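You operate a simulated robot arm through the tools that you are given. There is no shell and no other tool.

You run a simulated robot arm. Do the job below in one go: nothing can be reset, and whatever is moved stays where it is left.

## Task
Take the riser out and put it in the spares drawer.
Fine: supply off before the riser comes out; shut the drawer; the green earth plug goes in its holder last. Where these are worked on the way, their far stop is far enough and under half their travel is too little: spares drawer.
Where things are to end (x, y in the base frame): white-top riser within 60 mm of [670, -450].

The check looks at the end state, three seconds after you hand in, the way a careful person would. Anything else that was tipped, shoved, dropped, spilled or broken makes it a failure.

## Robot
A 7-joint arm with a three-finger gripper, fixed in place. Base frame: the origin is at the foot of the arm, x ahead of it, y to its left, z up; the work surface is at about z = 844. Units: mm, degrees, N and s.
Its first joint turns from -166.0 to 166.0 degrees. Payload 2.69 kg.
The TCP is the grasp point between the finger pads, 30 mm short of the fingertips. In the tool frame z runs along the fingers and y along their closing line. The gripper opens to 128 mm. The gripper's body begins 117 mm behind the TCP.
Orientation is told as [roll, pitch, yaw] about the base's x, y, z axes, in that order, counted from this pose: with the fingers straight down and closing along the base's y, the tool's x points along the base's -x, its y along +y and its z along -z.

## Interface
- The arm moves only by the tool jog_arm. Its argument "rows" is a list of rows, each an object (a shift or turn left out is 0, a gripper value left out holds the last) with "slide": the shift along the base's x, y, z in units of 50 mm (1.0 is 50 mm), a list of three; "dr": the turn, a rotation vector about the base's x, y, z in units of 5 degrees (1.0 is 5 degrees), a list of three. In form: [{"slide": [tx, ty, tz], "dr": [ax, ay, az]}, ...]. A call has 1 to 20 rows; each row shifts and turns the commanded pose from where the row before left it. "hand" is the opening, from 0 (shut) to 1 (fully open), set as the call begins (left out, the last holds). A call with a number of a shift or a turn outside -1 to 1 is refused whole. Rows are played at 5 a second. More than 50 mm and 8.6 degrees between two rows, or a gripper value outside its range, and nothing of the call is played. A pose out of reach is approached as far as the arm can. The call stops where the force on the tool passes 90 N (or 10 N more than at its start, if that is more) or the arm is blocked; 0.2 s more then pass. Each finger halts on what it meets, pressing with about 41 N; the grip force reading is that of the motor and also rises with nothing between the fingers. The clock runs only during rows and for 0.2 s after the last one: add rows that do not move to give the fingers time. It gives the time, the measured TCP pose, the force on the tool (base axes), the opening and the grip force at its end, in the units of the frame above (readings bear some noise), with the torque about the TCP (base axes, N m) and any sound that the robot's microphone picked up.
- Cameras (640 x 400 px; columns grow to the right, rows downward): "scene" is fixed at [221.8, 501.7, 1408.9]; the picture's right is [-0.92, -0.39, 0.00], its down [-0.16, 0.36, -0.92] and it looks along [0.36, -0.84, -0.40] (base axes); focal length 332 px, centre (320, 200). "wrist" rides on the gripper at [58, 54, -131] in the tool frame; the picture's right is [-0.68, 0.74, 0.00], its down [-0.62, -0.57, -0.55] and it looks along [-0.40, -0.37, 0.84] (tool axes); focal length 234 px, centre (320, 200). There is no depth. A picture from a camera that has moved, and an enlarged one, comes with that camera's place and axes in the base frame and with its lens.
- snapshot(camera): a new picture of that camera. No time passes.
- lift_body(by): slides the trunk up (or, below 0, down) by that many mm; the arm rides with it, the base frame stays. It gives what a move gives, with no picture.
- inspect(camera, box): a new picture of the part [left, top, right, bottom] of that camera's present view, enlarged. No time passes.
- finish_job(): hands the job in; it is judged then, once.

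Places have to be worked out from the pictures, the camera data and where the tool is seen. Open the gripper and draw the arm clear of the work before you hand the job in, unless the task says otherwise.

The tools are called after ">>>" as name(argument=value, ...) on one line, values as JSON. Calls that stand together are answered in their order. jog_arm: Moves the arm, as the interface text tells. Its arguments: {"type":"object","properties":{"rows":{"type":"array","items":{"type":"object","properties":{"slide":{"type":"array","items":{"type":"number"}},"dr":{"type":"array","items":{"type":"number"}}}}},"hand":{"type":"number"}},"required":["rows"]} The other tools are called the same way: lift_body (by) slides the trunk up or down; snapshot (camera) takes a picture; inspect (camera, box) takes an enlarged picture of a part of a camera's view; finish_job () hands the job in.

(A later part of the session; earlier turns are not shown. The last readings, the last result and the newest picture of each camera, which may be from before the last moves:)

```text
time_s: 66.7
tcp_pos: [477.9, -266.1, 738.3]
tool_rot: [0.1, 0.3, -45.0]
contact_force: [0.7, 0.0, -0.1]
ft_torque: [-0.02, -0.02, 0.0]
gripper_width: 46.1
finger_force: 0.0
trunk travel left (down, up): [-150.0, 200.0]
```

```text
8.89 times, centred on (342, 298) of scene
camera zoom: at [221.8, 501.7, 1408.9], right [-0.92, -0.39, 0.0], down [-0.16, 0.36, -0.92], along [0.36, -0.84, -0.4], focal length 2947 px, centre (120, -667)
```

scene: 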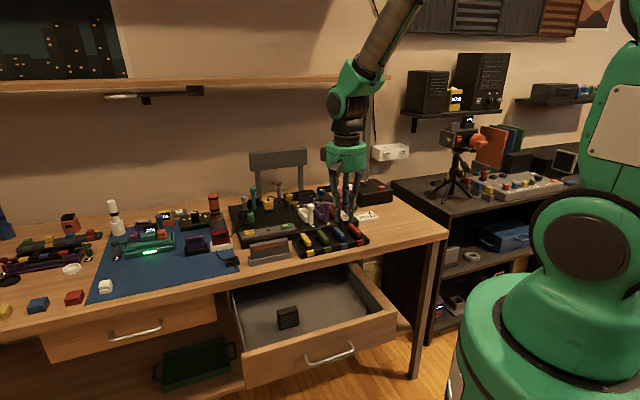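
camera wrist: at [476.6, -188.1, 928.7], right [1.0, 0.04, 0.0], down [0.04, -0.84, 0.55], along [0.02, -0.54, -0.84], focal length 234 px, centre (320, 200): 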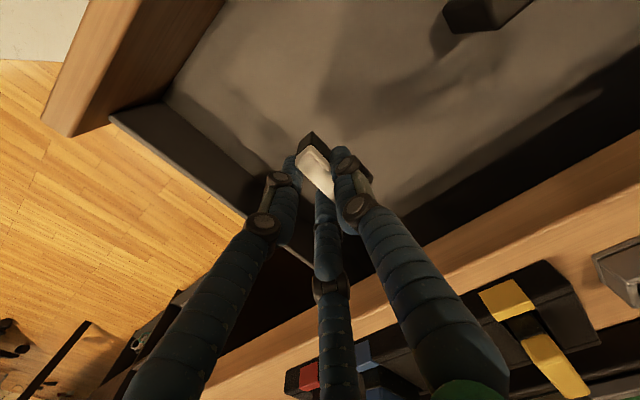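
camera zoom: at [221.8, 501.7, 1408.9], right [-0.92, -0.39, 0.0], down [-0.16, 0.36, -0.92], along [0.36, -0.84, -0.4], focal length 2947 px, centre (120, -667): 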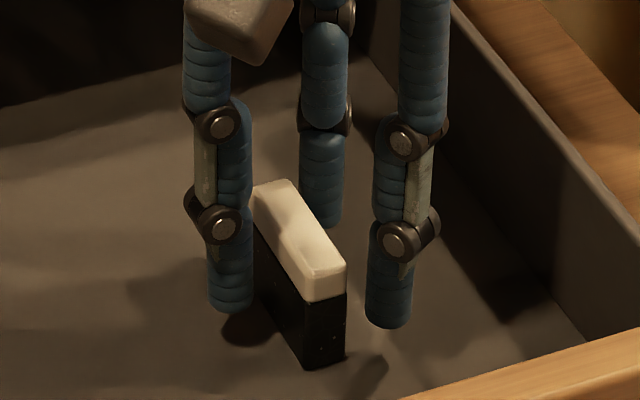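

The riser stands free on the drawer's floor. I lift the hand straight up.

>>> jog_arm(hand=0.36, rows=[{"slide": [0, 0, 0.3]}, {"slide": [0, 0, 0.6]}, {"slide": [0, 0, 0.9]}, {"slide": [0, 0, 0.9]}, {"slide": [0, 0, 0.9]}, {"slide": [0, 0, 0.9]}, {"slide": [0, 0, 0.5]}])

>>> snapshot(camera="wrist")

>>> inspect(camera="scene", box=[220, 230, 420, 390])

```text
time_s: 68.2
tcp_pos: [476.3, -267.3, 991.5]
tool_rot: [0.0, 0.3, -45.0]
contact_force: [0.5, -0.2, -0.9]
ft_torque: [0.0, -0.01, 0.0]
gripper_width: 45.9
finger_force: 0.0
trunk travel left (down, up): [-150.0, 200.0]
```

```text
taken
camera wrist: at [472.3, -189.4, 1122.5], right [1.0, 0.04, 0.0], down [0.04, -0.84, 0.54], along [0.02, -0.54, -0.84], focal length 234 px, centre (320, 200)
```

wrist: 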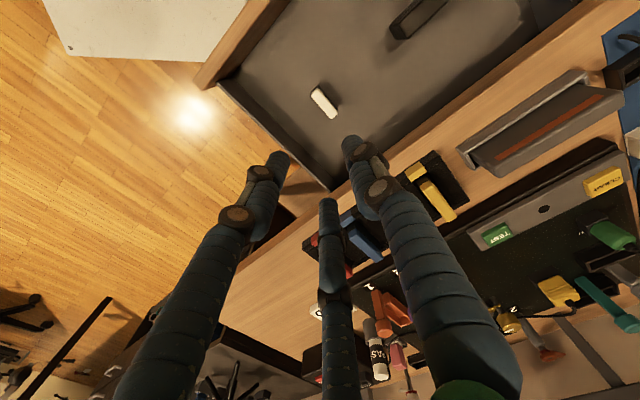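

```text
2.50 times, centred on (320, 310) of scene
camera zoom: at [221.8, 501.7, 1408.9], right [-0.92, -0.39, 0.0], down [-0.16, 0.36, -0.92], along [0.36, -0.84, -0.4], focal length 829 px, centre (320, -75)
```

zoom: 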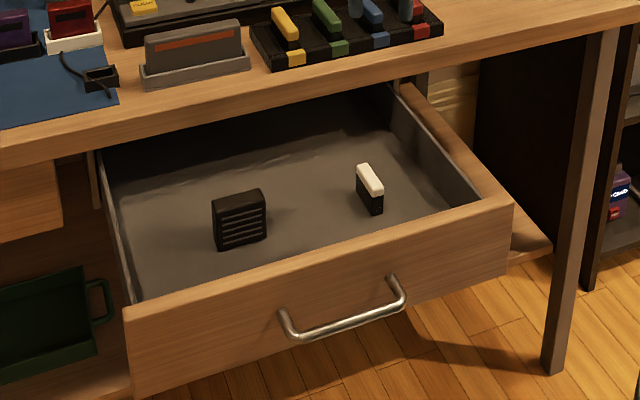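

The riser stands at about (480, -262), which becomes about (668, -450) with the drawer shut. I now turn back to the handle-grip pose in front of the drawer.

>>> jog_arm(hand=0.32, rows=[{"slide": [-0.107, 0.281, 0], "dr": [0, 0, 1]}, {"slide": [-0.107, 0.281, 0], "dr": [0, 0, 1]}, {"slide": [-0.107, 0.281, 0], "dr": [0, 0, 1]}, {"slide": [-0.107, 0.281, 0], "dr": [0, 0, 1]}, {"slide": [-0.107, 0.281, 0], "dr": [0, 0, 1]}, {"slide": [-0.107, 0.281, 0], "dr": [0, 0, 1]}, {"slide": [-0.107, 0.281, 0], "dr": [0, 0, 1]}, {"slide": [-0.107, 0.281, 0], "dr": [0, 0, 1]}, {"slide": [-0.107, 0.281, 0], "dr": [0, 0, 1]}, {"slide": [-0.107, 0.281, 0], "dr": [0, 0, 1]}, {"slide": [-0.107, 0.281, 0], "dr": [0, 0, 1]}, {"slide": [-0.107, 0.281, 0], "dr": [0, 0, 1]}, {"slide": [-0.107, 0.281, 0], "dr": [0, 0, 1]}, {"slide": [-0.107, 0.281, 0], "dr": [0, 0, 1]}, {"slide": [-0.107, 0.281, 0], "dr": [0, 0, 1]}, {"slide": [-0.107, 0.281, 0], "dr": [0, 0, 1]}, {"slide": [-0.107, 0.281, 0], "dr": [0, 0, 1]}, {"slide": [-0.107, 0.281, 0], "dr": [0, 0, 1]}])

>>> jog_arm(hand=0.32, rows=[{"slide": [0, 0, 0], "dr": [-0.707, -0.707, 0]}, {"slide": [0, 0, -0.1], "dr": [-0.707, -0.707, 0]}, {"slide": [0, 0, -0.1], "dr": [-0.707, -0.707, 0]}, {"slide": [0, 0, -0.1], "dr": [-0.707, -0.707, 0]}, {"slide": [0, 0, -0.1], "dr": [-0.707, -0.707, 0]}, {"slide": [0, 0, -0.1], "dr": [-0.707, -0.707, 0]}, {"slide": [0, 0, -0.1], "dr": [-0.707, -0.707, 0]}, {"slide": [0, 0, -0.1], "dr": [-0.707, -0.707, 0]}, {"slide": [0, 0, -0.1], "dr": [-0.707, -0.707, 0]}, {"slide": [0, 0, 0], "dr": [-0.707, -0.707, 0]}])

>>> snapshot(camera="wrist")

>>> snapshot(camera="scene")

```text
time_s: 72.0
tcp_pos: [381.9, -12.0, 989.1]
tool_rot: [0.0, 0.3, 45.1]
contact_force: [-0.4, 0.0, -0.6]
ft_torque: [-0.03, 0.02, -0.01]
gripper_width: 41.0
finger_force: 0.1
trunk travel left (down, up): [-150.0, 200.0]
```

```text
time_s: 74.2
tcp_pos: [382.1, -12.3, 949.1]
tool_rot: [-50.0, 0.2, 44.8]
contact_force: [0.3, -0.1, -0.4]
ft_torque: [0.0, -0.01, -0.01]
gripper_width: 41.0
finger_force: 0.0
trunk travel left (down, up): [-150.0, 200.0]
```

```text
taken
camera wrist: at [244.6, 42.0, 992.2], right [0.15, 0.81, -0.57], down [0.4, 0.48, 0.78], along [0.91, -0.34, -0.25], focal length 234 px, centre (320, 200)
```

wrist: 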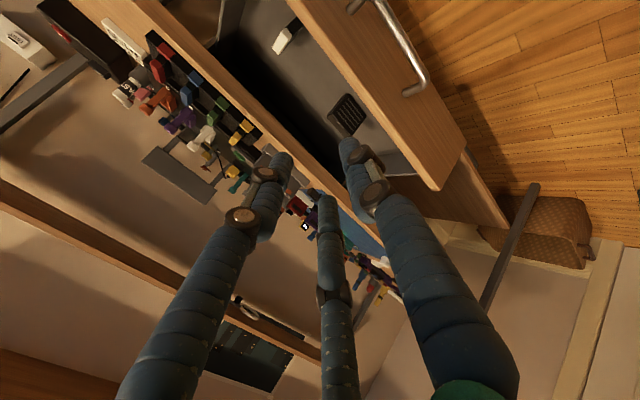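

```text
taken
```

scene: 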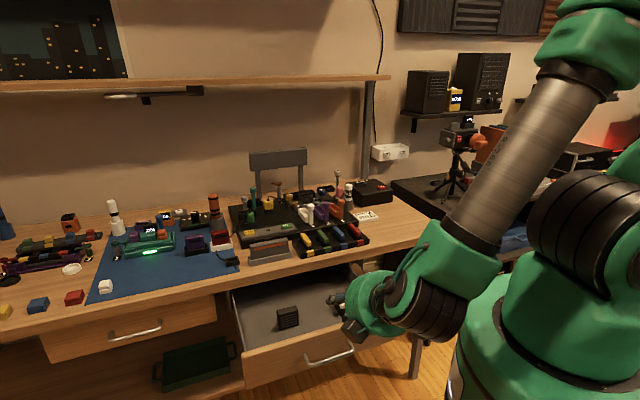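

I go down to the point in front of the handle from which I withdrew before.

>>> jog_arm(hand=0.32, rows=[{"slide": [0.01, -0.03, -0.84]}, {"slide": [0.01, -0.03, -0.84]}, {"slide": [0.01, -0.03, -0.84]}, {"slide": [0.01, -0.03, -0.82]}, {"slide": [0, 0, 0]}])

>>> inspect(camera="wrist", box=[200, 50, 440, 290])

```text
time_s: 75.5
tcp_pos: [383.0, -17.8, 782.6]
tool_rot: [-49.9, 0.2, 44.7]
contact_force: [-0.4, -0.5, -0.1]
ft_torque: [0.01, -0.02, 0.0]
gripper_width: 41.1
finger_force: 0.1
trunk travel left (down, up): [-150.0, 200.0]
```

```text
1.67 times, centred on (320, 170) of wrist
camera zoom: at [246.1, 36.8, 825.7], right [0.15, 0.81, -0.57], down [0.4, 0.47, 0.78], along [0.9, -0.34, -0.26], focal length 390 px, centre (320, 250)
```

zoom: 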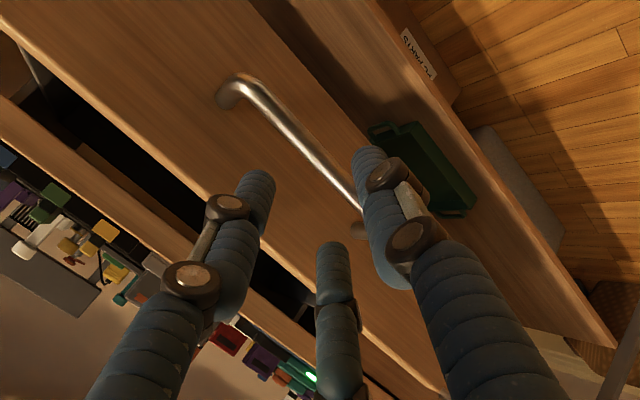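

>>> jog_arm(hand=0.32, rows=[{"slide": [0.26, -0.257, -0.305]}, {"slide": [0.26, -0.257, -0.305]}, {"slide": [0.26, -0.257, -0.305]}, {"slide": [0, 0, 0]}])

>>> inspect(camera="wrist", box=[200, 50, 440, 290])

```text
time_s: 76.5
tcp_pos: [423.3, -55.8, 737.4]
tool_rot: [-49.9, 0.3, 44.8]
contact_force: [0.4, 0.3, -0.2]
ft_torque: [-0.02, 0.0, -0.02]
gripper_width: 41.4
finger_force: 0.0
trunk travel left (down, up): [-150.0, 200.0]
```

```text
1.67 times, centred on (320, 170) of wrist
camera zoom: at [286.6, -1.9, 779.9], right [0.14, 0.81, -0.57], down [0.4, 0.47, 0.78], along [0.9, -0.34, -0.26], focal length 390 px, centre (320, 250)
```

zoom: 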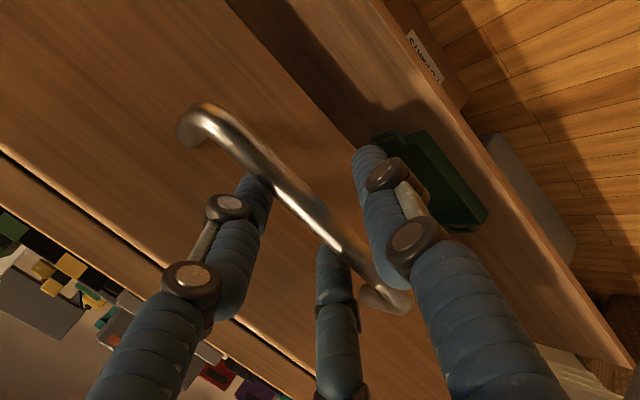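

The bar is between the fingers again. I close on it and push in 20 mm as a first step.

>>> jog_arm(hand=0, rows=[{"slide": [0, 0, 0]}, {"slide": [0, 0, 0]}, {"slide": [0, 0, 0]}])

>>> jog_arm(hand=0, rows=[{"slide": [0.1, -0.1, 0]}, {"slide": [0.14, -0.14, 0]}, {"slide": [0.14, -0.14, 0]}, {"slide": [0.14, -0.14, 0]}])

>>> inspect(camera="scene", box=[220, 230, 420, 390])

```text
time_s: 77.2
tcp_pos: [424.6, -54.9, 738.5]
tool_rot: [-49.9, 0.2, 44.7]
contact_force: [8.5, 8.2, 12.9]
ft_torque: [0.24, -0.31, -0.13]
gripper_width: 19.3
finger_force: 44.0
trunk travel left (down, up): [-150.0, 200.0]
```

```text
time_s: 78.2
tcp_pos: [450.3, -82.0, 737.5]
tool_rot: [-50.1, 0.0, 44.8]
contact_force: [23.1, 20.4, 27.4]
ft_torque: [0.4, -0.56, -0.06]
gripper_width: 19.3
finger_force: 44.3
trunk travel left (down, up): [-150.0, 200.0]
```

```text
2.50 times, centred on (320, 310) of scene
camera zoom: at [221.8, 501.7, 1408.9], right [-0.92, -0.39, 0.0], down [-0.16, 0.36, -0.92], along [0.36, -0.84, -0.4], focal length 829 px, centre (320, -75)
```

zoom: 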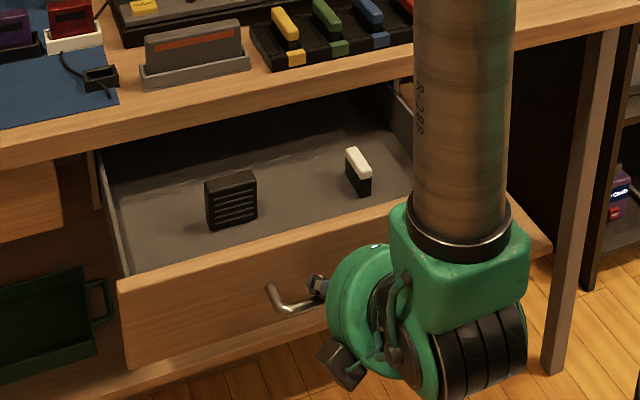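

The drawer moves in and the riser stays standing. I ease the side load and push on smoothly.

>>> jog_arm(hand=0, rows=[{"slide": [0.12, -0.08, 0.01]}, {"slide": [0.16, -0.16, 0]}, {"slide": [0.18, -0.18, 0]}, {"slide": [0.18, -0.18, 0]}, {"slide": [0.18, -0.18, 0]}, {"slide": [0.18, -0.18, 0]}, {"slide": [0.16, -0.16, 0]}, {"slide": [0.1, -0.1, 0]}])

>>> inspect(camera="scene", box=[220, 230, 420, 390])

```text
time_s: 80.0
tcp_pos: [512.5, -142.5, 737.4]
tool_rot: [-49.9, 0.2, 44.8]
contact_force: [15.6, 14.4, 33.6]
ft_torque: [0.33, -0.45, -0.26]
gripper_width: 19.1
finger_force: 44.1
trunk travel left (down, up): [-150.0, 200.0]
```

```text
2.50 times, centred on (320, 310) of scene
camera zoom: at [221.8, 501.7, 1408.9], right [-0.92, -0.39, 0.0], down [-0.16, 0.36, -0.92], along [0.36, -0.84, -0.4], focal length 829 px, centre (320, -75)
```

zoom: 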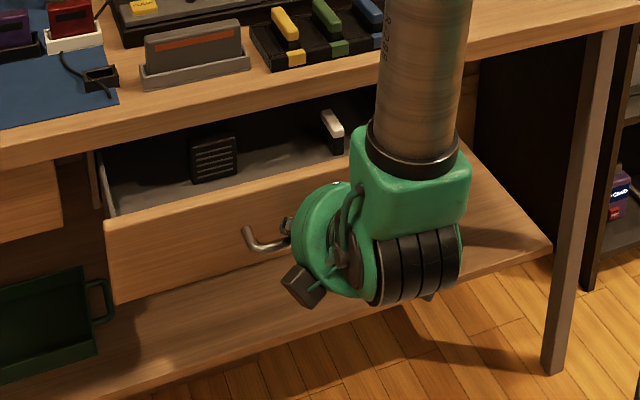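

Riser and the other part are stable. I push on, 110 mm more.

>>> jog_arm(hand=0, rows=[{"slide": [0.12, -0.12, 0.008]}, {"slide": [0.16, -0.16, 0]}, {"slide": [0.18, -0.18, 0]}, {"slide": [0.18, -0.18, 0]}, {"slide": [0.18, -0.18, 0]}, {"slide": [0.18, -0.18, 0]}, {"slide": [0.18, -0.18, 0]}, {"slide": [0.16, -0.16, 0]}, {"slide": [0.12, -0.12, 0]}, {"slide": [0.08, -0.08, 0]}])

>>> inspect(camera="scene", box=[220, 230, 420, 390])

```text
time_s: 82.2
tcp_pos: [587.9, -220.0, 737.8]
tool_rot: [-49.9, 0.3, 44.7]
contact_force: [25.8, 26.4, -2.6]
ft_torque: [0.61, -0.58, 0.06]
gripper_width: 19.2
finger_force: 44.7
trunk travel left (down, up): [-150.0, 200.0]
```

```text
2.50 times, centred on (320, 310) of scene
camera zoom: at [221.8, 501.7, 1408.9], right [-0.92, -0.39, 0.0], down [-0.16, 0.36, -0.92], along [0.36, -0.84, -0.4], focal length 829 px, centre (320, -75)
```

zoom: 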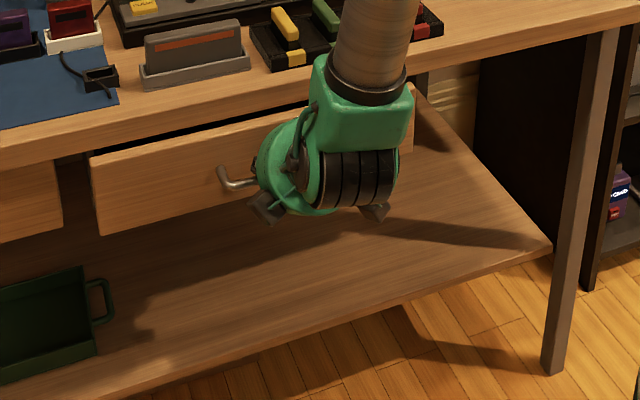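

About 34 mm remain. I push in small steps to feel the stop.

>>> jog_arm(hand=0, rows=[{"slide": [0.1, -0.08, 0]}, {"slide": [0.08, -0.08, 0]}, {"slide": [0.08, -0.08, 0]}, {"slide": [0.08, -0.08, 0]}, {"slide": [0.06, -0.06, 0]}])

```text
time_s: 83.5
tcp_pos: [608.8, -238.4, 737.6]
tool_rot: [-49.9, 0.3, 44.7]
contact_force: [11.1, 11.4, -3.9]
ft_torque: [0.33, -0.31, -0.18]
gripper_width: 19.1
finger_force: 43.9
trunk travel left (down, up): [-150.0, 200.0]
```

>>> jog_arm(hand=0, rows=[{"slide": [0.04, -0.04, 0]}, {"slide": [0.04, -0.04, 0]}, {"slide": [0.02, -0.02, 0]}])

>>> inspect(camera="scene", box=[220, 230, 380, 330])

```text
time_s: 84.2
tcp_pos: [612.8, -243.4, 737.3]
tool_rot: [-49.8, 0.3, 44.8]
contact_force: [-4.8, 11.1, 1.1]
ft_torque: [0.31, -0.16, -0.33]
gripper_width: 19.2
finger_force: 44.4
trunk travel left (down, up): [-150.0, 200.0]
```

```text
4.00 times, centred on (300, 280) of scene
camera zoom: at [221.8, 501.7, 1408.9], right [-0.92, -0.39, 0.0], down [-0.16, 0.36, -0.92], along [0.36, -0.84, -0.4], focal length 1326 px, centre (400, -120)
```

zoom: 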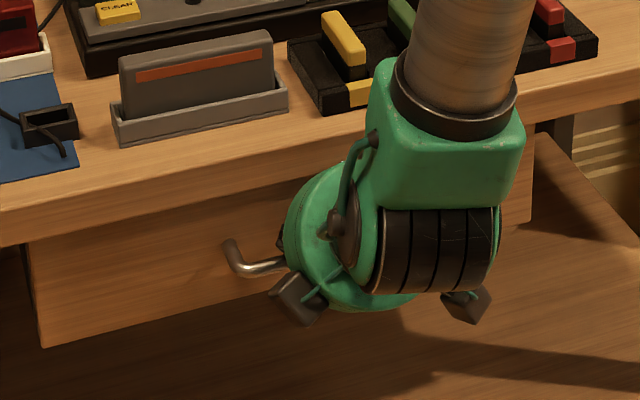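

It is back at the shut position (n = 605.4) with about 11 N of resistance along the run. One more mm to seat it, then I release.

>>> jog_arm(hand=0, rows=[{"slide": [0.02, -0.02, 0]}, {"slide": [0, 0, 0]}])

>>> jog_arm(hand=0.32, rows=[{"slide": [0, 0, 0]}, {"slide": [0, 0, 0]}, {"slide": [0, 0, 0]}])

>>> inspect(camera="wrist", box=[200, 50, 440, 290])

```text
time_s: 84.8
tcp_pos: [612.5, -244.3, 737.5]
tool_rot: [-49.9, 0.3, 44.8]
contact_force: [-23.1, 32.4, 10.4]
ft_torque: [0.58, -0.16, -0.13]
gripper_width: 19.1
finger_force: 44.1
trunk travel left (down, up): [-150.0, 200.0]
```

```text
time_s: 85.7
tcp_pos: [614.3, -245.2, 737.3]
tool_rot: [-49.9, 0.2, 44.7]
contact_force: [-12.7, 5.0, -3.1]
ft_torque: [0.05, 0.09, -0.39]
gripper_width: 41.6
finger_force: 0.1
trunk travel left (down, up): [-150.0, 200.0]
```

```text
1.67 times, centred on (320, 170) of wrist
camera zoom: at [477.2, -191.1, 781.5], right [0.15, 0.81, -0.57], down [0.4, 0.47, 0.78], along [0.9, -0.34, -0.26], focal length 390 px, centre (320, 250)
```

zoom: 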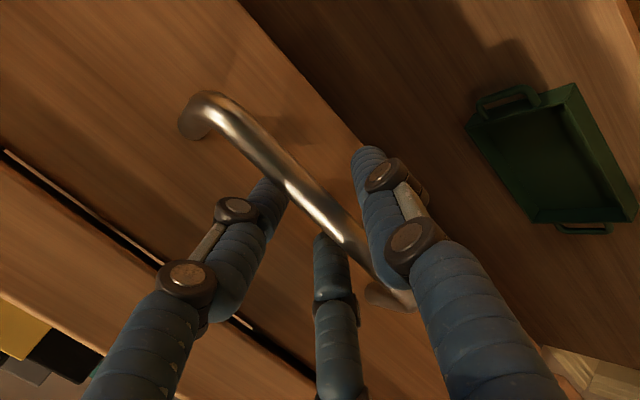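

Shut and released. I withdraw along the tool's axis and check that the drawer stays shut.

>>> jog_arm(hand=0.32, rows=[{"slide": [-0.12, 0.12, 0.14]}, {"slide": [-0.216, 0.218, 0.257]}, {"slide": [-0.323, 0.327, 0.386]}, {"slide": [-0.323, 0.327, 0.386]}, {"slide": [-0.4, 0.4, 0.5]}, {"slide": [-0.4, 0.4, 0.6]}, {"slide": [0, 0, 0.9]}, {"slide": [0, 0, 0.9]}, {"slide": [0, 0, 0.9]}])

>>> snapshot(camera="scene")

>>> snapshot(camera="wrist")

```text
time_s: 87.7
tcp_pos: [526.9, -156.9, 986.5]
tool_rot: [-49.9, 0.3, 44.8]
contact_force: [-0.6, 0.7, -0.3]
ft_torque: [0.01, 0.02, 0.01]
gripper_width: 40.9
finger_force: 0.2
trunk travel left (down, up): [-150.0, 200.0]
```

```text
taken
```

scene: 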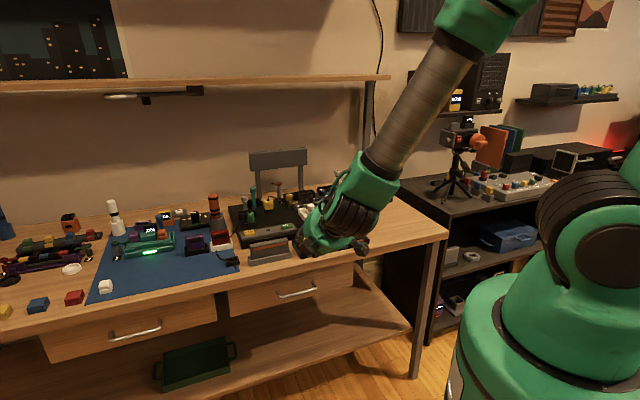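

```text
taken
camera wrist: at [389.6, -102.5, 1029.6], right [0.14, 0.81, -0.57], down [0.4, 0.48, 0.78], along [0.91, -0.34, -0.26], focal length 234 px, centre (320, 200)
```

wrist: 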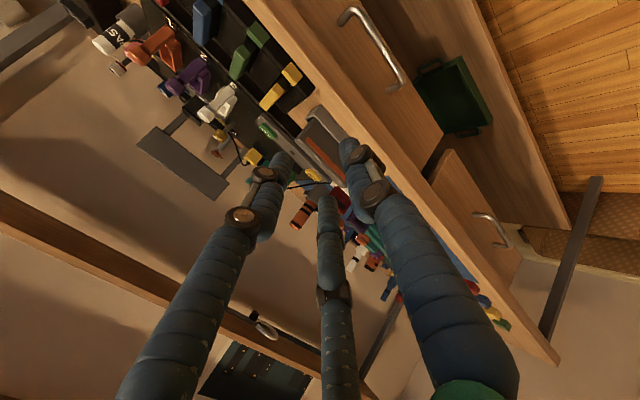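

>>> inspect(camera="scene", box=[180, 250, 380, 350])

>>> inspect(camera="scene", box=[220, 180, 300, 270])

```text
3.20 times, centred on (280, 300) of scene
camera zoom: at [221.8, 501.7, 1408.9], right [-0.92, -0.39, 0.0], down [-0.16, 0.36, -0.92], along [0.36, -0.84, -0.4], focal length 1061 px, centre (448, -120)
```

zoom: 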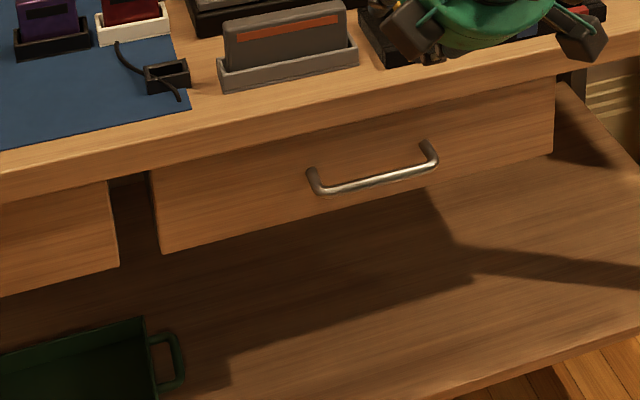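

```text
4.44 times, centred on (260, 225) of scene
camera zoom: at [221.8, 501.7, 1408.9], right [-0.92, -0.39, 0.0], down [-0.16, 0.36, -0.92], along [0.36, -0.84, -0.4], focal length 1474 px, centre (587, 89)
```

zoom: 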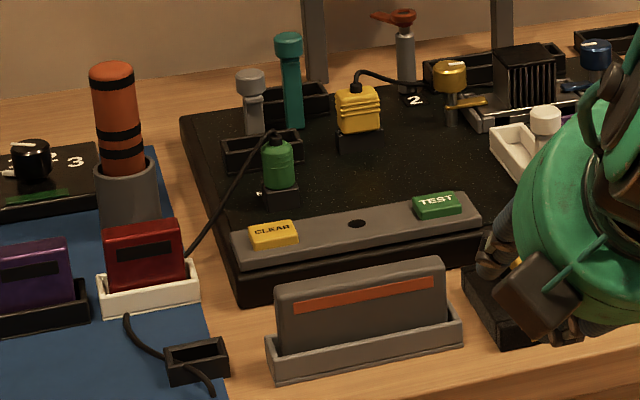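

The drawer looks exactly as at the start: shut. Last comes the green earth plug; I look closely at its candidate holder on the mat and at the plug.

>>> inspect(camera="scene", box=[215, 245, 255, 275])

>>> inspect(camera="scene", box=[240, 200, 270, 225])

>>> inspect(camera="scene", box=[295, 165, 385, 215])

>>> inspect(camera="scene", box=[90, 190, 250, 290])

```text
13.33 times, centred on (235, 260) of scene
camera zoom: at [221.8, 501.7, 1408.9], right [-0.92, -0.39, 0.0], down [-0.16, 0.36, -0.92], along [0.36, -0.84, -0.4], focal length 4421 px, centre (1453, -600)
```

zoom: 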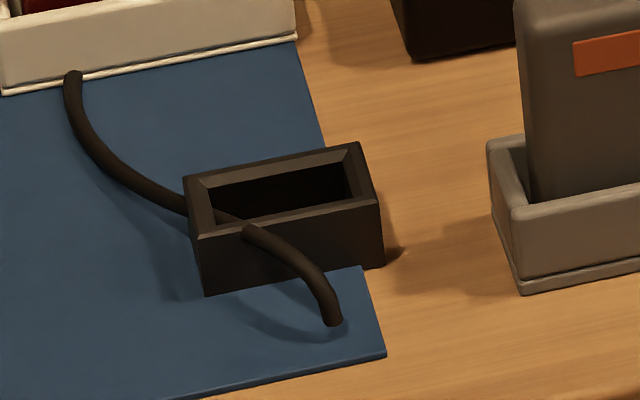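

```text
16.00 times, centred on (255, 212) of scene
camera zoom: at [221.8, 501.7, 1408.9], right [-0.92, -0.39, 0.0], down [-0.16, 0.36, -0.92], along [0.36, -0.84, -0.4], focal length 5305 px, centre (1360, 0)
```

zoom: 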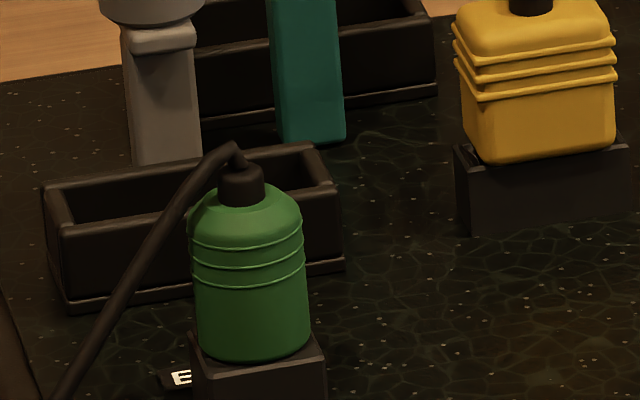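

```text
7.11 times, centred on (340, 190) of scene
camera zoom: at [221.8, 501.7, 1408.9], right [-0.92, -0.39, 0.0], down [-0.16, 0.36, -0.92], along [0.36, -0.84, -0.4], focal length 2358 px, centre (178, 271)
```

zoom: 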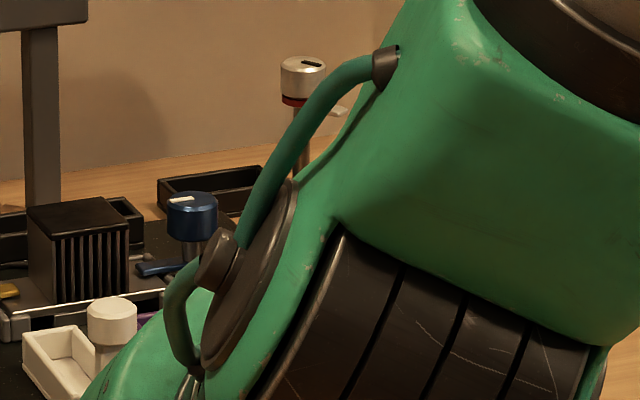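

```text
4.00 times, centred on (170, 240) of scene
camera zoom: at [221.8, 501.7, 1408.9], right [-0.92, -0.39, 0.0], down [-0.16, 0.36, -0.92], along [0.36, -0.84, -0.4], focal length 1326 px, centre (920, 40)
```

zoom: 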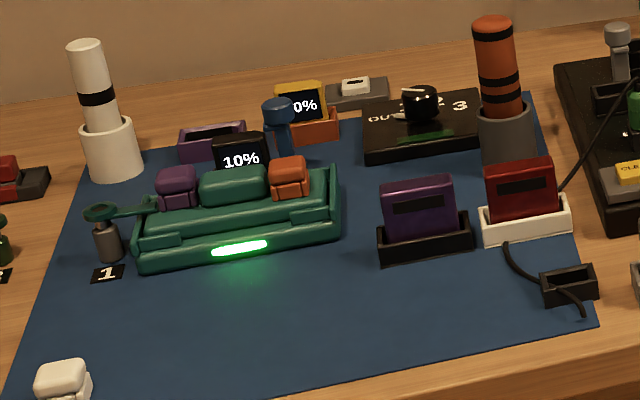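

The holder is the small black open box at the mat's right edge, at the earth cable's end. I turn upright again and move above the plug for precise placing.

>>> jog_arm(hand=0.5, rows=[{"slide": [0.3, -0.2, 0.5], "dr": [0.704, 0.704, 0]}, {"slide": [0.5, -0.3, 0.4], "dr": [0.704, 0.704, 0]}, {"slide": [0.7, -0.46, 0.2], "dr": [0.704, 0.704, 0]}, {"slide": [0.7, -0.46, 0.1], "dr": [0.704, 0.704, 0]}, {"slide": [0.75, -0.5, 0], "dr": [0.704, 0.704, 0]}, {"slide": [0.75, -0.5, 0], "dr": [0.704, 0.704, 0]}, {"slide": [0.75, -0.5, 0], "dr": [0.704, 0.704, 0]}, {"slide": [0.75, -0.5, 0], "dr": [0.704, 0.704, 0]}, {"slide": [0.75, -0.5, 0], "dr": [0.704, 0.704, 0]}, {"slide": [0.7, -0.5, 0], "dr": [0.704, 0.704, 0]}, {"slide": [0, 0, 0]}])

>>> snapshot(camera="wrist")

>>> snapshot(camera="scene")

```text
time_s: 90.0
tcp_pos: [861.0, -375.2, 1041.5]
tool_rot: [0.0, 0.3, 45.1]
contact_force: [0.2, 0.0, -2.2]
ft_torque: [0.01, 0.03, 0.0]
gripper_width: 64.0
finger_force: 0.0
trunk travel left (down, up): [-150.0, 200.0]
```

```text
taken
camera wrist: at [779.8, -378.6, 1173.7], right [-0.04, 1.0, 0.0], down [0.84, 0.04, 0.54], along [0.54, 0.02, -0.84], focal length 234 px, centre (320, 200)
```

wrist: 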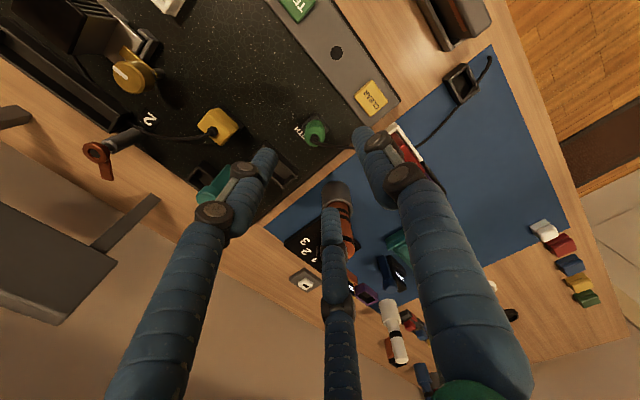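

```text
taken
```

scene: 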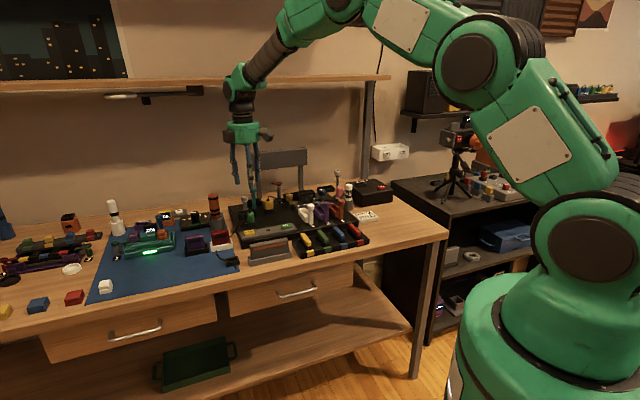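

>>> inspect(camera="wrist", box=[280, 95, 360, 155])

>>> inspect(camera="wrist", box=[420, 40, 510, 150])

>>> inspect(camera="scene", box=[240, 200, 270, 225])

```text
6.67 times, centred on (320, 125) of wrist
camera zoom: at [779.8, -378.6, 1173.7], right [-0.04, 1.0, 0.0], down [0.84, 0.04, 0.54], along [0.54, 0.02, -0.84], focal length 1561 px, centre (320, 700)
```

zoom: 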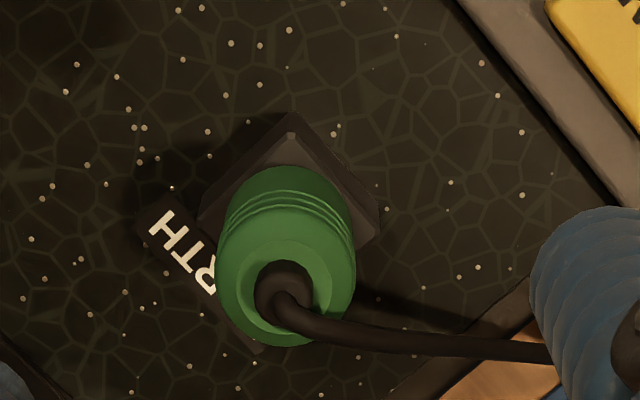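

```text
3.64 times, centred on (465, 95) of wrist
camera zoom: at [779.8, -378.6, 1173.7], right [-0.04, 1.0, 0.0], down [0.84, 0.04, 0.54], along [0.54, 0.02, -0.84], focal length 852 px, centre (-207, 582)
```

zoom: 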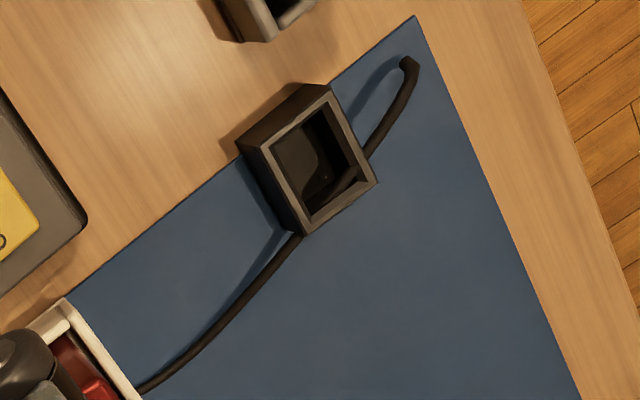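

```text
16.00 times, centred on (255, 212) of scene
camera zoom: at [221.8, 501.7, 1408.9], right [-0.92, -0.39, 0.0], down [-0.16, 0.36, -0.92], along [0.36, -0.84, -0.4], focal length 5305 px, centre (1360, 0)
```

zoom: 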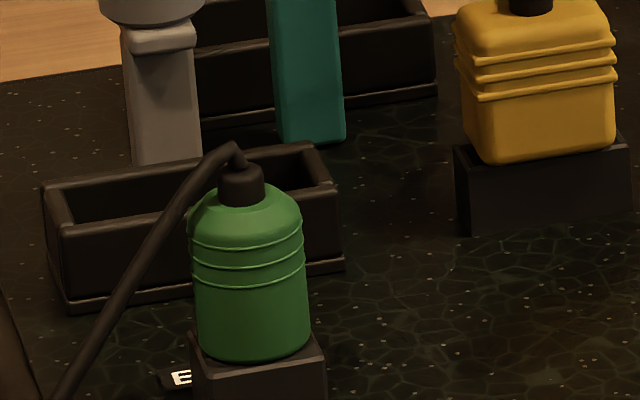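

The plug is a 27 mm round body (z about 858-891, collar to 903) at (870.4, -381.3); the holder's rim is centred near (811.5, -188), inner opening about 31 x 19 mm, z about 836. I centre over the plug, the cable leaving between two fingers, and come lower.

>>> jog_arm(hand=0.38, rows=[{"slide": [0.19, -0.122, -0.5]}, {"slide": [0, 0, -0.7]}, {"slide": [0, 0, -0.7]}, {"slide": [0, 0, 0]}])

>>> inspect(camera="wrist", box=[230, 90, 410, 240])

>>> inspect(camera="scene", box=[225, 165, 295, 230])

```text
time_s: 91.0
tcp_pos: [868.3, -381.9, 951.3]
tool_rot: [0.0, 0.4, 45.0]
contact_force: [-0.2, 0.0, -0.2]
ft_torque: [0.02, 0.08, 0.02]
gripper_width: 48.7
finger_force: 0.0
trunk travel left (down, up): [-150.0, 200.0]
```

```text
2.67 times, centred on (320, 165) of wrist
camera zoom: at [788.4, -384.2, 1082.4], right [-0.04, 1.0, -0.01], down [0.84, 0.04, 0.55], along [0.55, 0.02, -0.84], focal length 624 px, centre (320, 293)
```

zoom: 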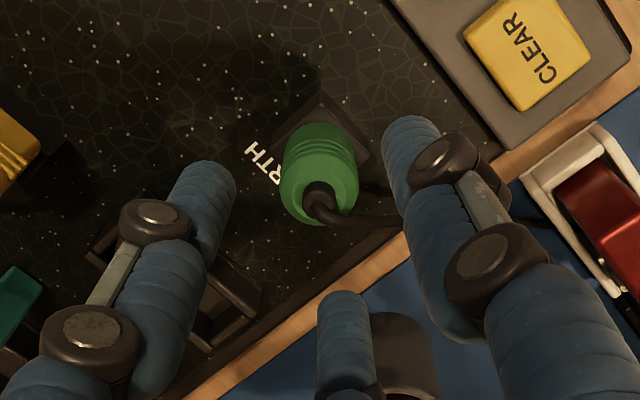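

```text
6.15 times, centred on (260, 198) of scene
camera zoom: at [221.8, 501.7, 1408.9], right [-0.92, -0.39, 0.0], down [-0.16, 0.36, -0.92], along [0.36, -0.84, -0.4], focal length 2040 px, centre (689, 215)
```

zoom: 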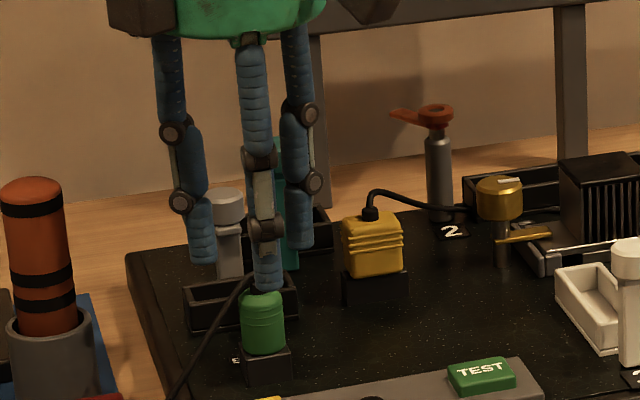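

Well centred; cable runs clear of the fingers. I lower to grip height in two stages.

>>> jog_arm(hand=0.38, rows=[{"slide": [0.03, 0.01, -0.4]}, {"slide": [0, 0, -0.4]}, {"slide": [0, 0, -0.1]}, {"slide": [0, 0, 0]}])

>>> inspect(camera="wrist", box=[230, 90, 410, 240])

>>> inspect(camera="scene", box=[235, 185, 275, 225])

```text
time_s: 92.0
tcp_pos: [870.2, -381.8, 905.5]
tool_rot: [-0.2, 0.3, 45.0]
contact_force: [0.5, 0.6, -0.7]
ft_torque: [0.0, -0.01, 0.03]
gripper_width: 48.7
finger_force: 0.0
trunk travel left (down, up): [-150.0, 200.0]
```

```text
2.67 times, centred on (320, 165) of wrist
camera zoom: at [789.1, -384.8, 1036.8], right [-0.04, 1.0, -0.01], down [0.84, 0.04, 0.55], along [0.55, 0.02, -0.84], focal length 624 px, centre (320, 293)
```

zoom: 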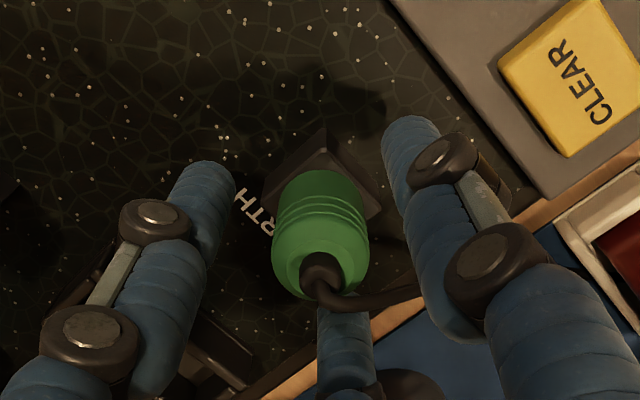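

```text
10.00 times, centred on (255, 205) of scene
camera zoom: at [221.8, 501.7, 1408.9], right [-0.92, -0.39, 0.0], down [-0.16, 0.36, -0.92], along [0.36, -0.84, -0.4], focal length 3316 px, centre (970, 150)
```

zoom: 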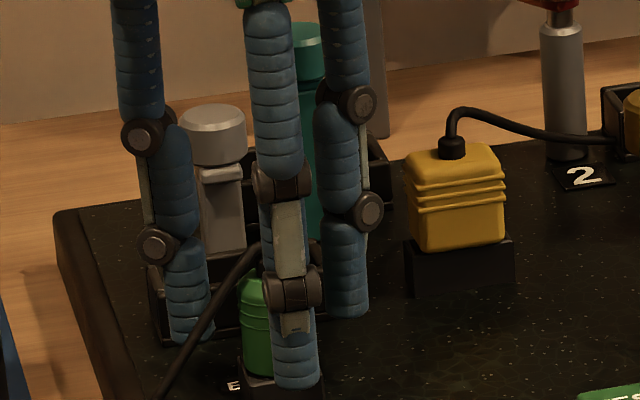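

>>> jog_arm(hand=0.38, rows=[{"slide": [0, 0, -0.1]}, {"slide": [0, 0, -0.08]}, {"slide": [0, 0, 0]}])

>>> jog_arm(hand=0, rows=[{"slide": [0, 0, 0]}, {"slide": [0, 0, 0]}, {"slide": [0, 0, 0]}])

>>> inspect(camera="wrist", box=[230, 90, 410, 240])

>>> inspect(camera="scene", box=[235, 185, 275, 225])

```text
time_s: 92.8
tcp_pos: [870.4, -382.6, 895.3]
tool_rot: [0.0, 0.3, 45.0]
contact_force: [0.2, 0.2, 0.4]
ft_torque: [0.0, 0.03, 0.01]
gripper_width: 48.4
finger_force: 0.1
trunk travel left (down, up): [-150.0, 200.0]
```

```text
time_s: 93.7
tcp_pos: [869.7, -381.1, 896.2]
tool_rot: [-0.1, 0.3, 44.9]
contact_force: [0.4, -2.8, -1.7]
ft_torque: [-0.03, -0.03, -0.02]
gripper_width: 32.2
finger_force: 41.3
trunk travel left (down, up): [-150.0, 200.0]
```

```text
2.67 times, centred on (320, 165) of wrist
camera zoom: at [790.0, -384.7, 1027.4], right [-0.04, 1.0, -0.01], down [0.84, 0.04, 0.55], along [0.55, 0.02, -0.84], focal length 624 px, centre (320, 293)
```

zoom: 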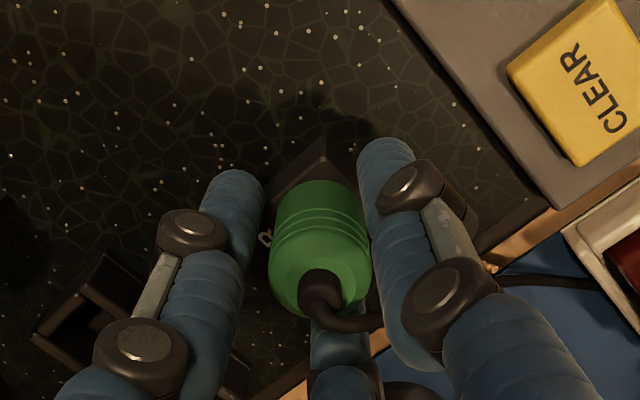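

```text
10.00 times, centred on (255, 205) of scene
camera zoom: at [221.8, 501.7, 1408.9], right [-0.92, -0.39, 0.0], down [-0.16, 0.36, -0.92], along [0.36, -0.84, -0.4], focal length 3316 px, centre (970, 150)
```

zoom: 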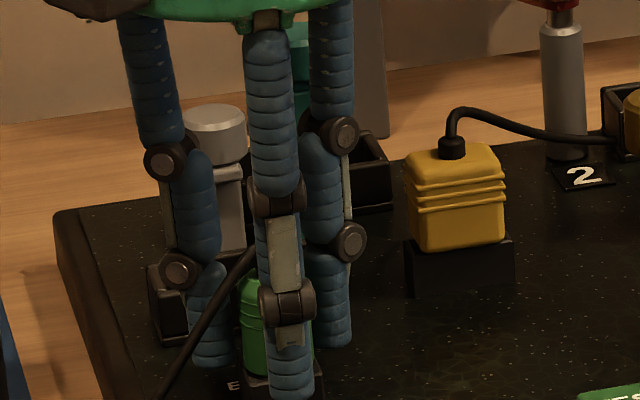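

Gripped at 32 mm with 41 N. I pull it up slowly and watch for resistance.

>>> jog_arm(hand=0, rows=[{"slide": [0, 0, 0.06]}, {"slide": [0, 0, 0.06]}, {"slide": [0, 0, 0.08]}])

>>> inspect(camera="scene", box=[235, 185, 275, 225])

```text
time_s: 94.5
tcp_pos: [869.2, -381.8, 897.2]
tool_rot: [0.5, 0.7, 45.0]
contact_force: [22.8, -10.3, -66.8]
ft_torque: [0.04, -0.27, 0.04]
gripper_width: 32.1
finger_force: 41.7
trunk travel left (down, up): [-150.0, 200.0]
```

```text
10.00 times, centred on (255, 205) of scene
camera zoom: at [221.8, 501.7, 1408.9], right [-0.92, -0.39, 0.0], down [-0.16, 0.36, -0.92], along [0.36, -0.84, -0.4], focal length 3316 px, centre (970, 150)
```

zoom: 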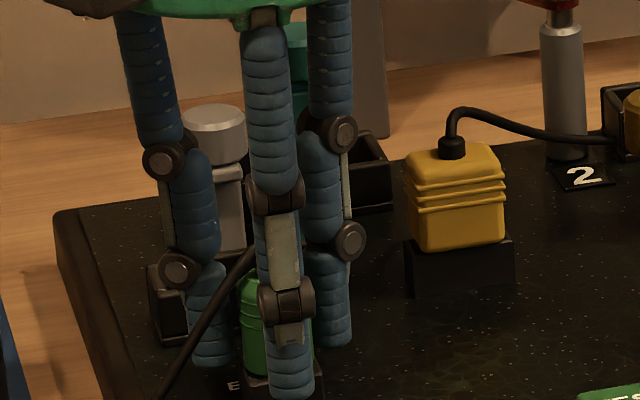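

It does not give (67 N) and the width of 32 mm is larger than the 27 mm plug body: the fingertips probably clamped the fixed socket block below it. I unload, open, and take a higher grip.

>>> jog_arm(hand=0, rows=[{"slide": [0, 0, -0.08]}, {"slide": [0, 0, -0.08]}, {"slide": [0, 0, 0]}])

>>> jog_arm(hand=0.38, rows=[{"slide": [0, 0, 0]}, {"slide": [0, 0, 0]}, {"slide": [0, 0, 0.12]}, {"slide": [0, 0, 0.12]}, {"slide": [0, 0, 0]}])

>>> inspect(camera="wrist", box=[260, 100, 380, 200])

>>> inspect(camera="scene", box=[235, 185, 275, 225])

```text
time_s: 95.2
tcp_pos: [870.7, -381.8, 897.5]
tool_rot: [0.1, 0.5, 44.9]
contact_force: [-5.9, 6.4, -38.6]
ft_torque: [0.61, 0.7, -0.04]
gripper_width: 32.1
finger_force: 41.1
trunk travel left (down, up): [-150.0, 200.0]
```

```text
time_s: 96.5
tcp_pos: [870.6, -381.8, 911.1]
tool_rot: [-0.1, 0.3, 45.0]
contact_force: [-0.2, -0.2, -0.4]
ft_torque: [0.01, -0.02, -0.01]
gripper_width: 48.7
finger_force: 0.0
trunk travel left (down, up): [-150.0, 200.0]
```

```text
4.00 times, centred on (320, 150) of wrist
camera zoom: at [790.0, -384.3, 1041.7], right [-0.04, 1.0, -0.01], down [0.84, 0.04, 0.55], along [0.55, 0.02, -0.84], focal length 937 px, centre (320, 400)
```

zoom: 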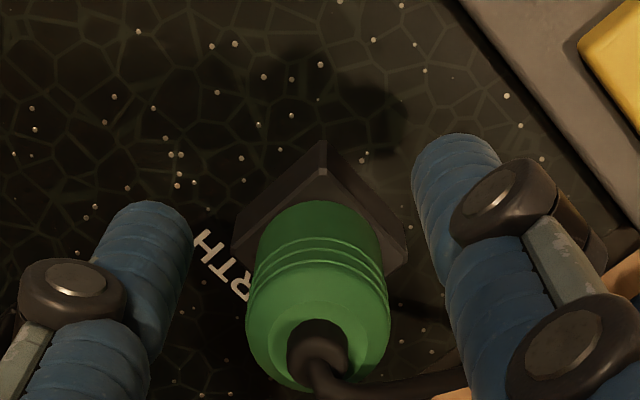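

```text
10.00 times, centred on (255, 205) of scene
camera zoom: at [221.8, 501.7, 1408.9], right [-0.92, -0.39, 0.0], down [-0.16, 0.36, -0.92], along [0.36, -0.84, -0.4], focal length 3316 px, centre (970, 150)
```

zoom: 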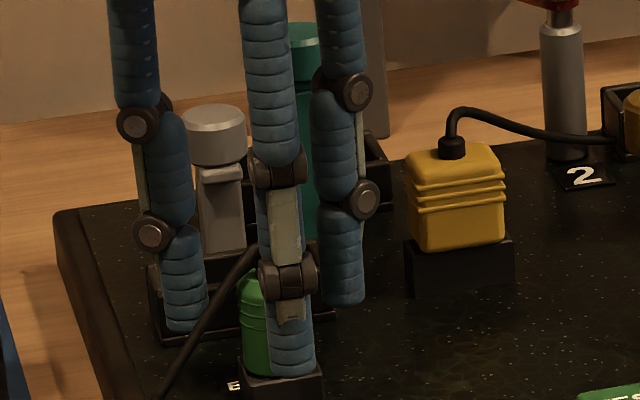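

I take the grip 8 mm higher than before (TCP z about 904), above the socket block's top (about 861).

>>> jog_arm(hand=0.38, rows=[{"slide": [0, 0, -0.14]}, {"slide": [0, 0, 0]}])

>>> jog_arm(hand=0, rows=[{"slide": [0, 0, 0]}, {"slide": [0, 0, 0]}, {"slide": [0, 0, 0]}])

>>> inspect(camera="wrist", box=[260, 100, 380, 200])

```text
time_s: 97.0
tcp_pos: [869.2, -379.2, 904.3]
tool_rot: [-0.1, 0.3, 44.9]
contact_force: [-0.1, -0.2, -0.4]
ft_torque: [-0.02, 0.0, 0.01]
gripper_width: 48.6
finger_force: 0.0
trunk travel left (down, up): [-150.0, 200.0]
```

```text
time_s: 97.8
tcp_pos: [868.7, -381.1, 904.2]
tool_rot: [0.0, 0.4, 44.9]
contact_force: [0.3, -0.6, 0.1]
ft_torque: [0.02, 0.02, 0.0]
gripper_width: 23.2
finger_force: 41.0
trunk travel left (down, up): [-150.0, 200.0]
```

```text
4.00 times, centred on (320, 150) of wrist
camera zoom: at [789.9, -384.0, 1035.3], right [-0.04, 1.0, -0.01], down [0.84, 0.04, 0.55], along [0.55, 0.02, -0.84], focal length 937 px, centre (320, 400)
```

zoom: 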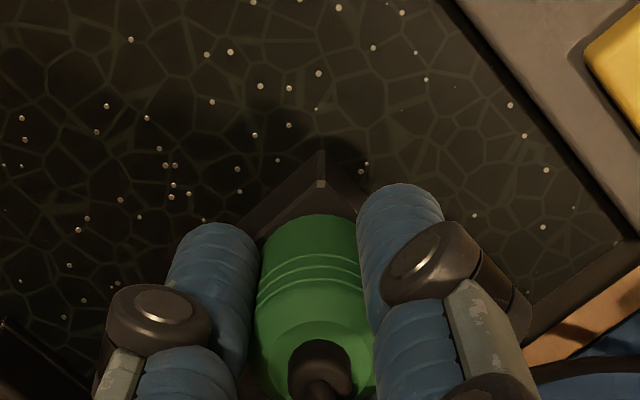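

Now 23.2 mm: the fingers hold the plug itself. I pull up slowly.

>>> jog_arm(hand=0, rows=[{"slide": [0, 0, 0.06]}, {"slide": [0, 0, 0.06]}, {"slide": [0, 0, 0.06]}])

>>> inspect(camera="scene", box=[235, 185, 275, 225])

```text
time_s: 98.7
tcp_pos: [870.3, -380.6, 912.9]
tool_rot: [-0.1, 0.3, 45.0]
contact_force: [0.8, -1.0, -0.3]
ft_torque: [-0.01, 0.02, 0.03]
gripper_width: 22.9
finger_force: 40.7
trunk travel left (down, up): [-150.0, 200.0]
```

```text
10.00 times, centred on (255, 205) of scene
camera zoom: at [221.8, 501.7, 1408.9], right [-0.92, -0.39, 0.0], down [-0.16, 0.36, -0.92], along [0.36, -0.84, -0.4], focal length 3316 px, centre (970, 150)
```

zoom: 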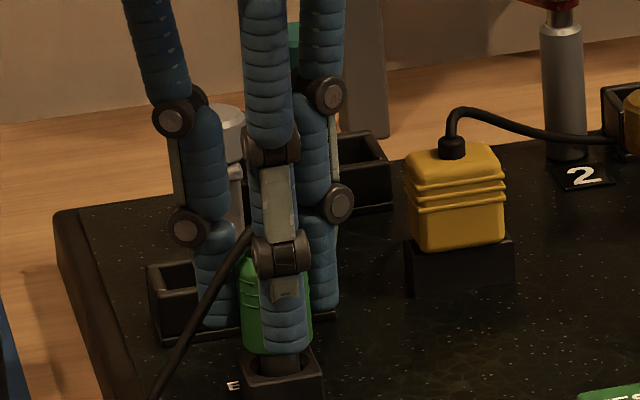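

It comes out easily; a dark pin shows below the body. I lift it clear and look at the pin's shape.

>>> jog_arm(hand=0, rows=[{"slide": [0, 0, 0.2]}, {"slide": [0, 0, 0.3]}, {"slide": [0, 0, 0.4]}, {"slide": [0, 0, 0.4]}])

>>> inspect(camera="scene", box=[230, 170, 280, 225])

>>> inspect(camera="wrist", box=[240, 80, 400, 210])

```text
time_s: 99.7
tcp_pos: [870.4, -383.3, 977.5]
tool_rot: [-0.1, 0.3, 45.1]
contact_force: [0.2, -0.3, -0.2]
ft_torque: [0.03, 0.02, -0.01]
gripper_width: 23.1
finger_force: 41.0
trunk travel left (down, up): [-150.0, 200.0]
```

```text
7.27 times, centred on (255, 198) of scene
camera zoom: at [221.8, 501.7, 1408.9], right [-0.92, -0.39, 0.0], down [-0.16, 0.36, -0.92], along [0.36, -0.84, -0.4], focal length 2411 px, centre (793, 218)
```

zoom: 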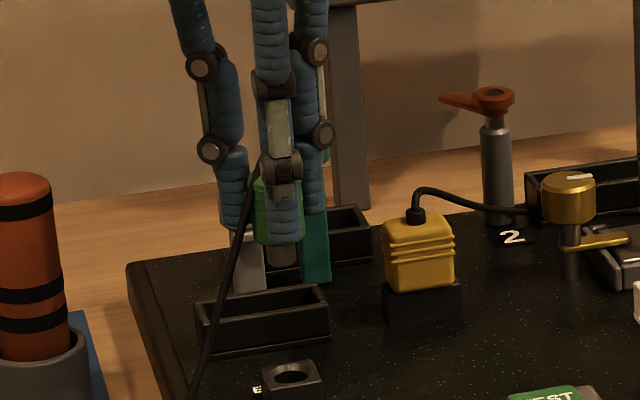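

```text
3.08 times, centred on (320, 145) of wrist
camera zoom: at [789.8, -385.5, 1108.6], right [-0.04, 1.0, -0.01], down [0.84, 0.04, 0.55], along [0.55, 0.02, -0.84], focal length 720 px, centre (320, 369)
```

zoom: 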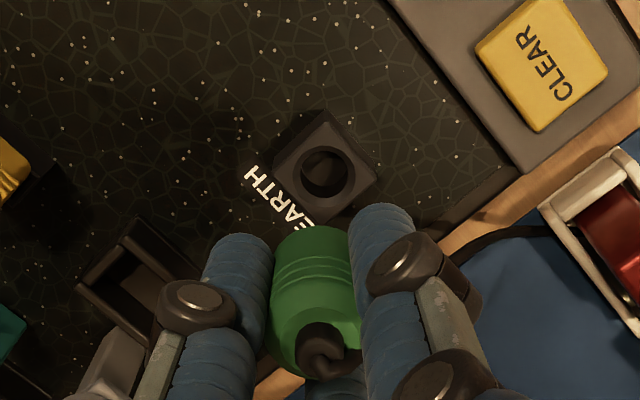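

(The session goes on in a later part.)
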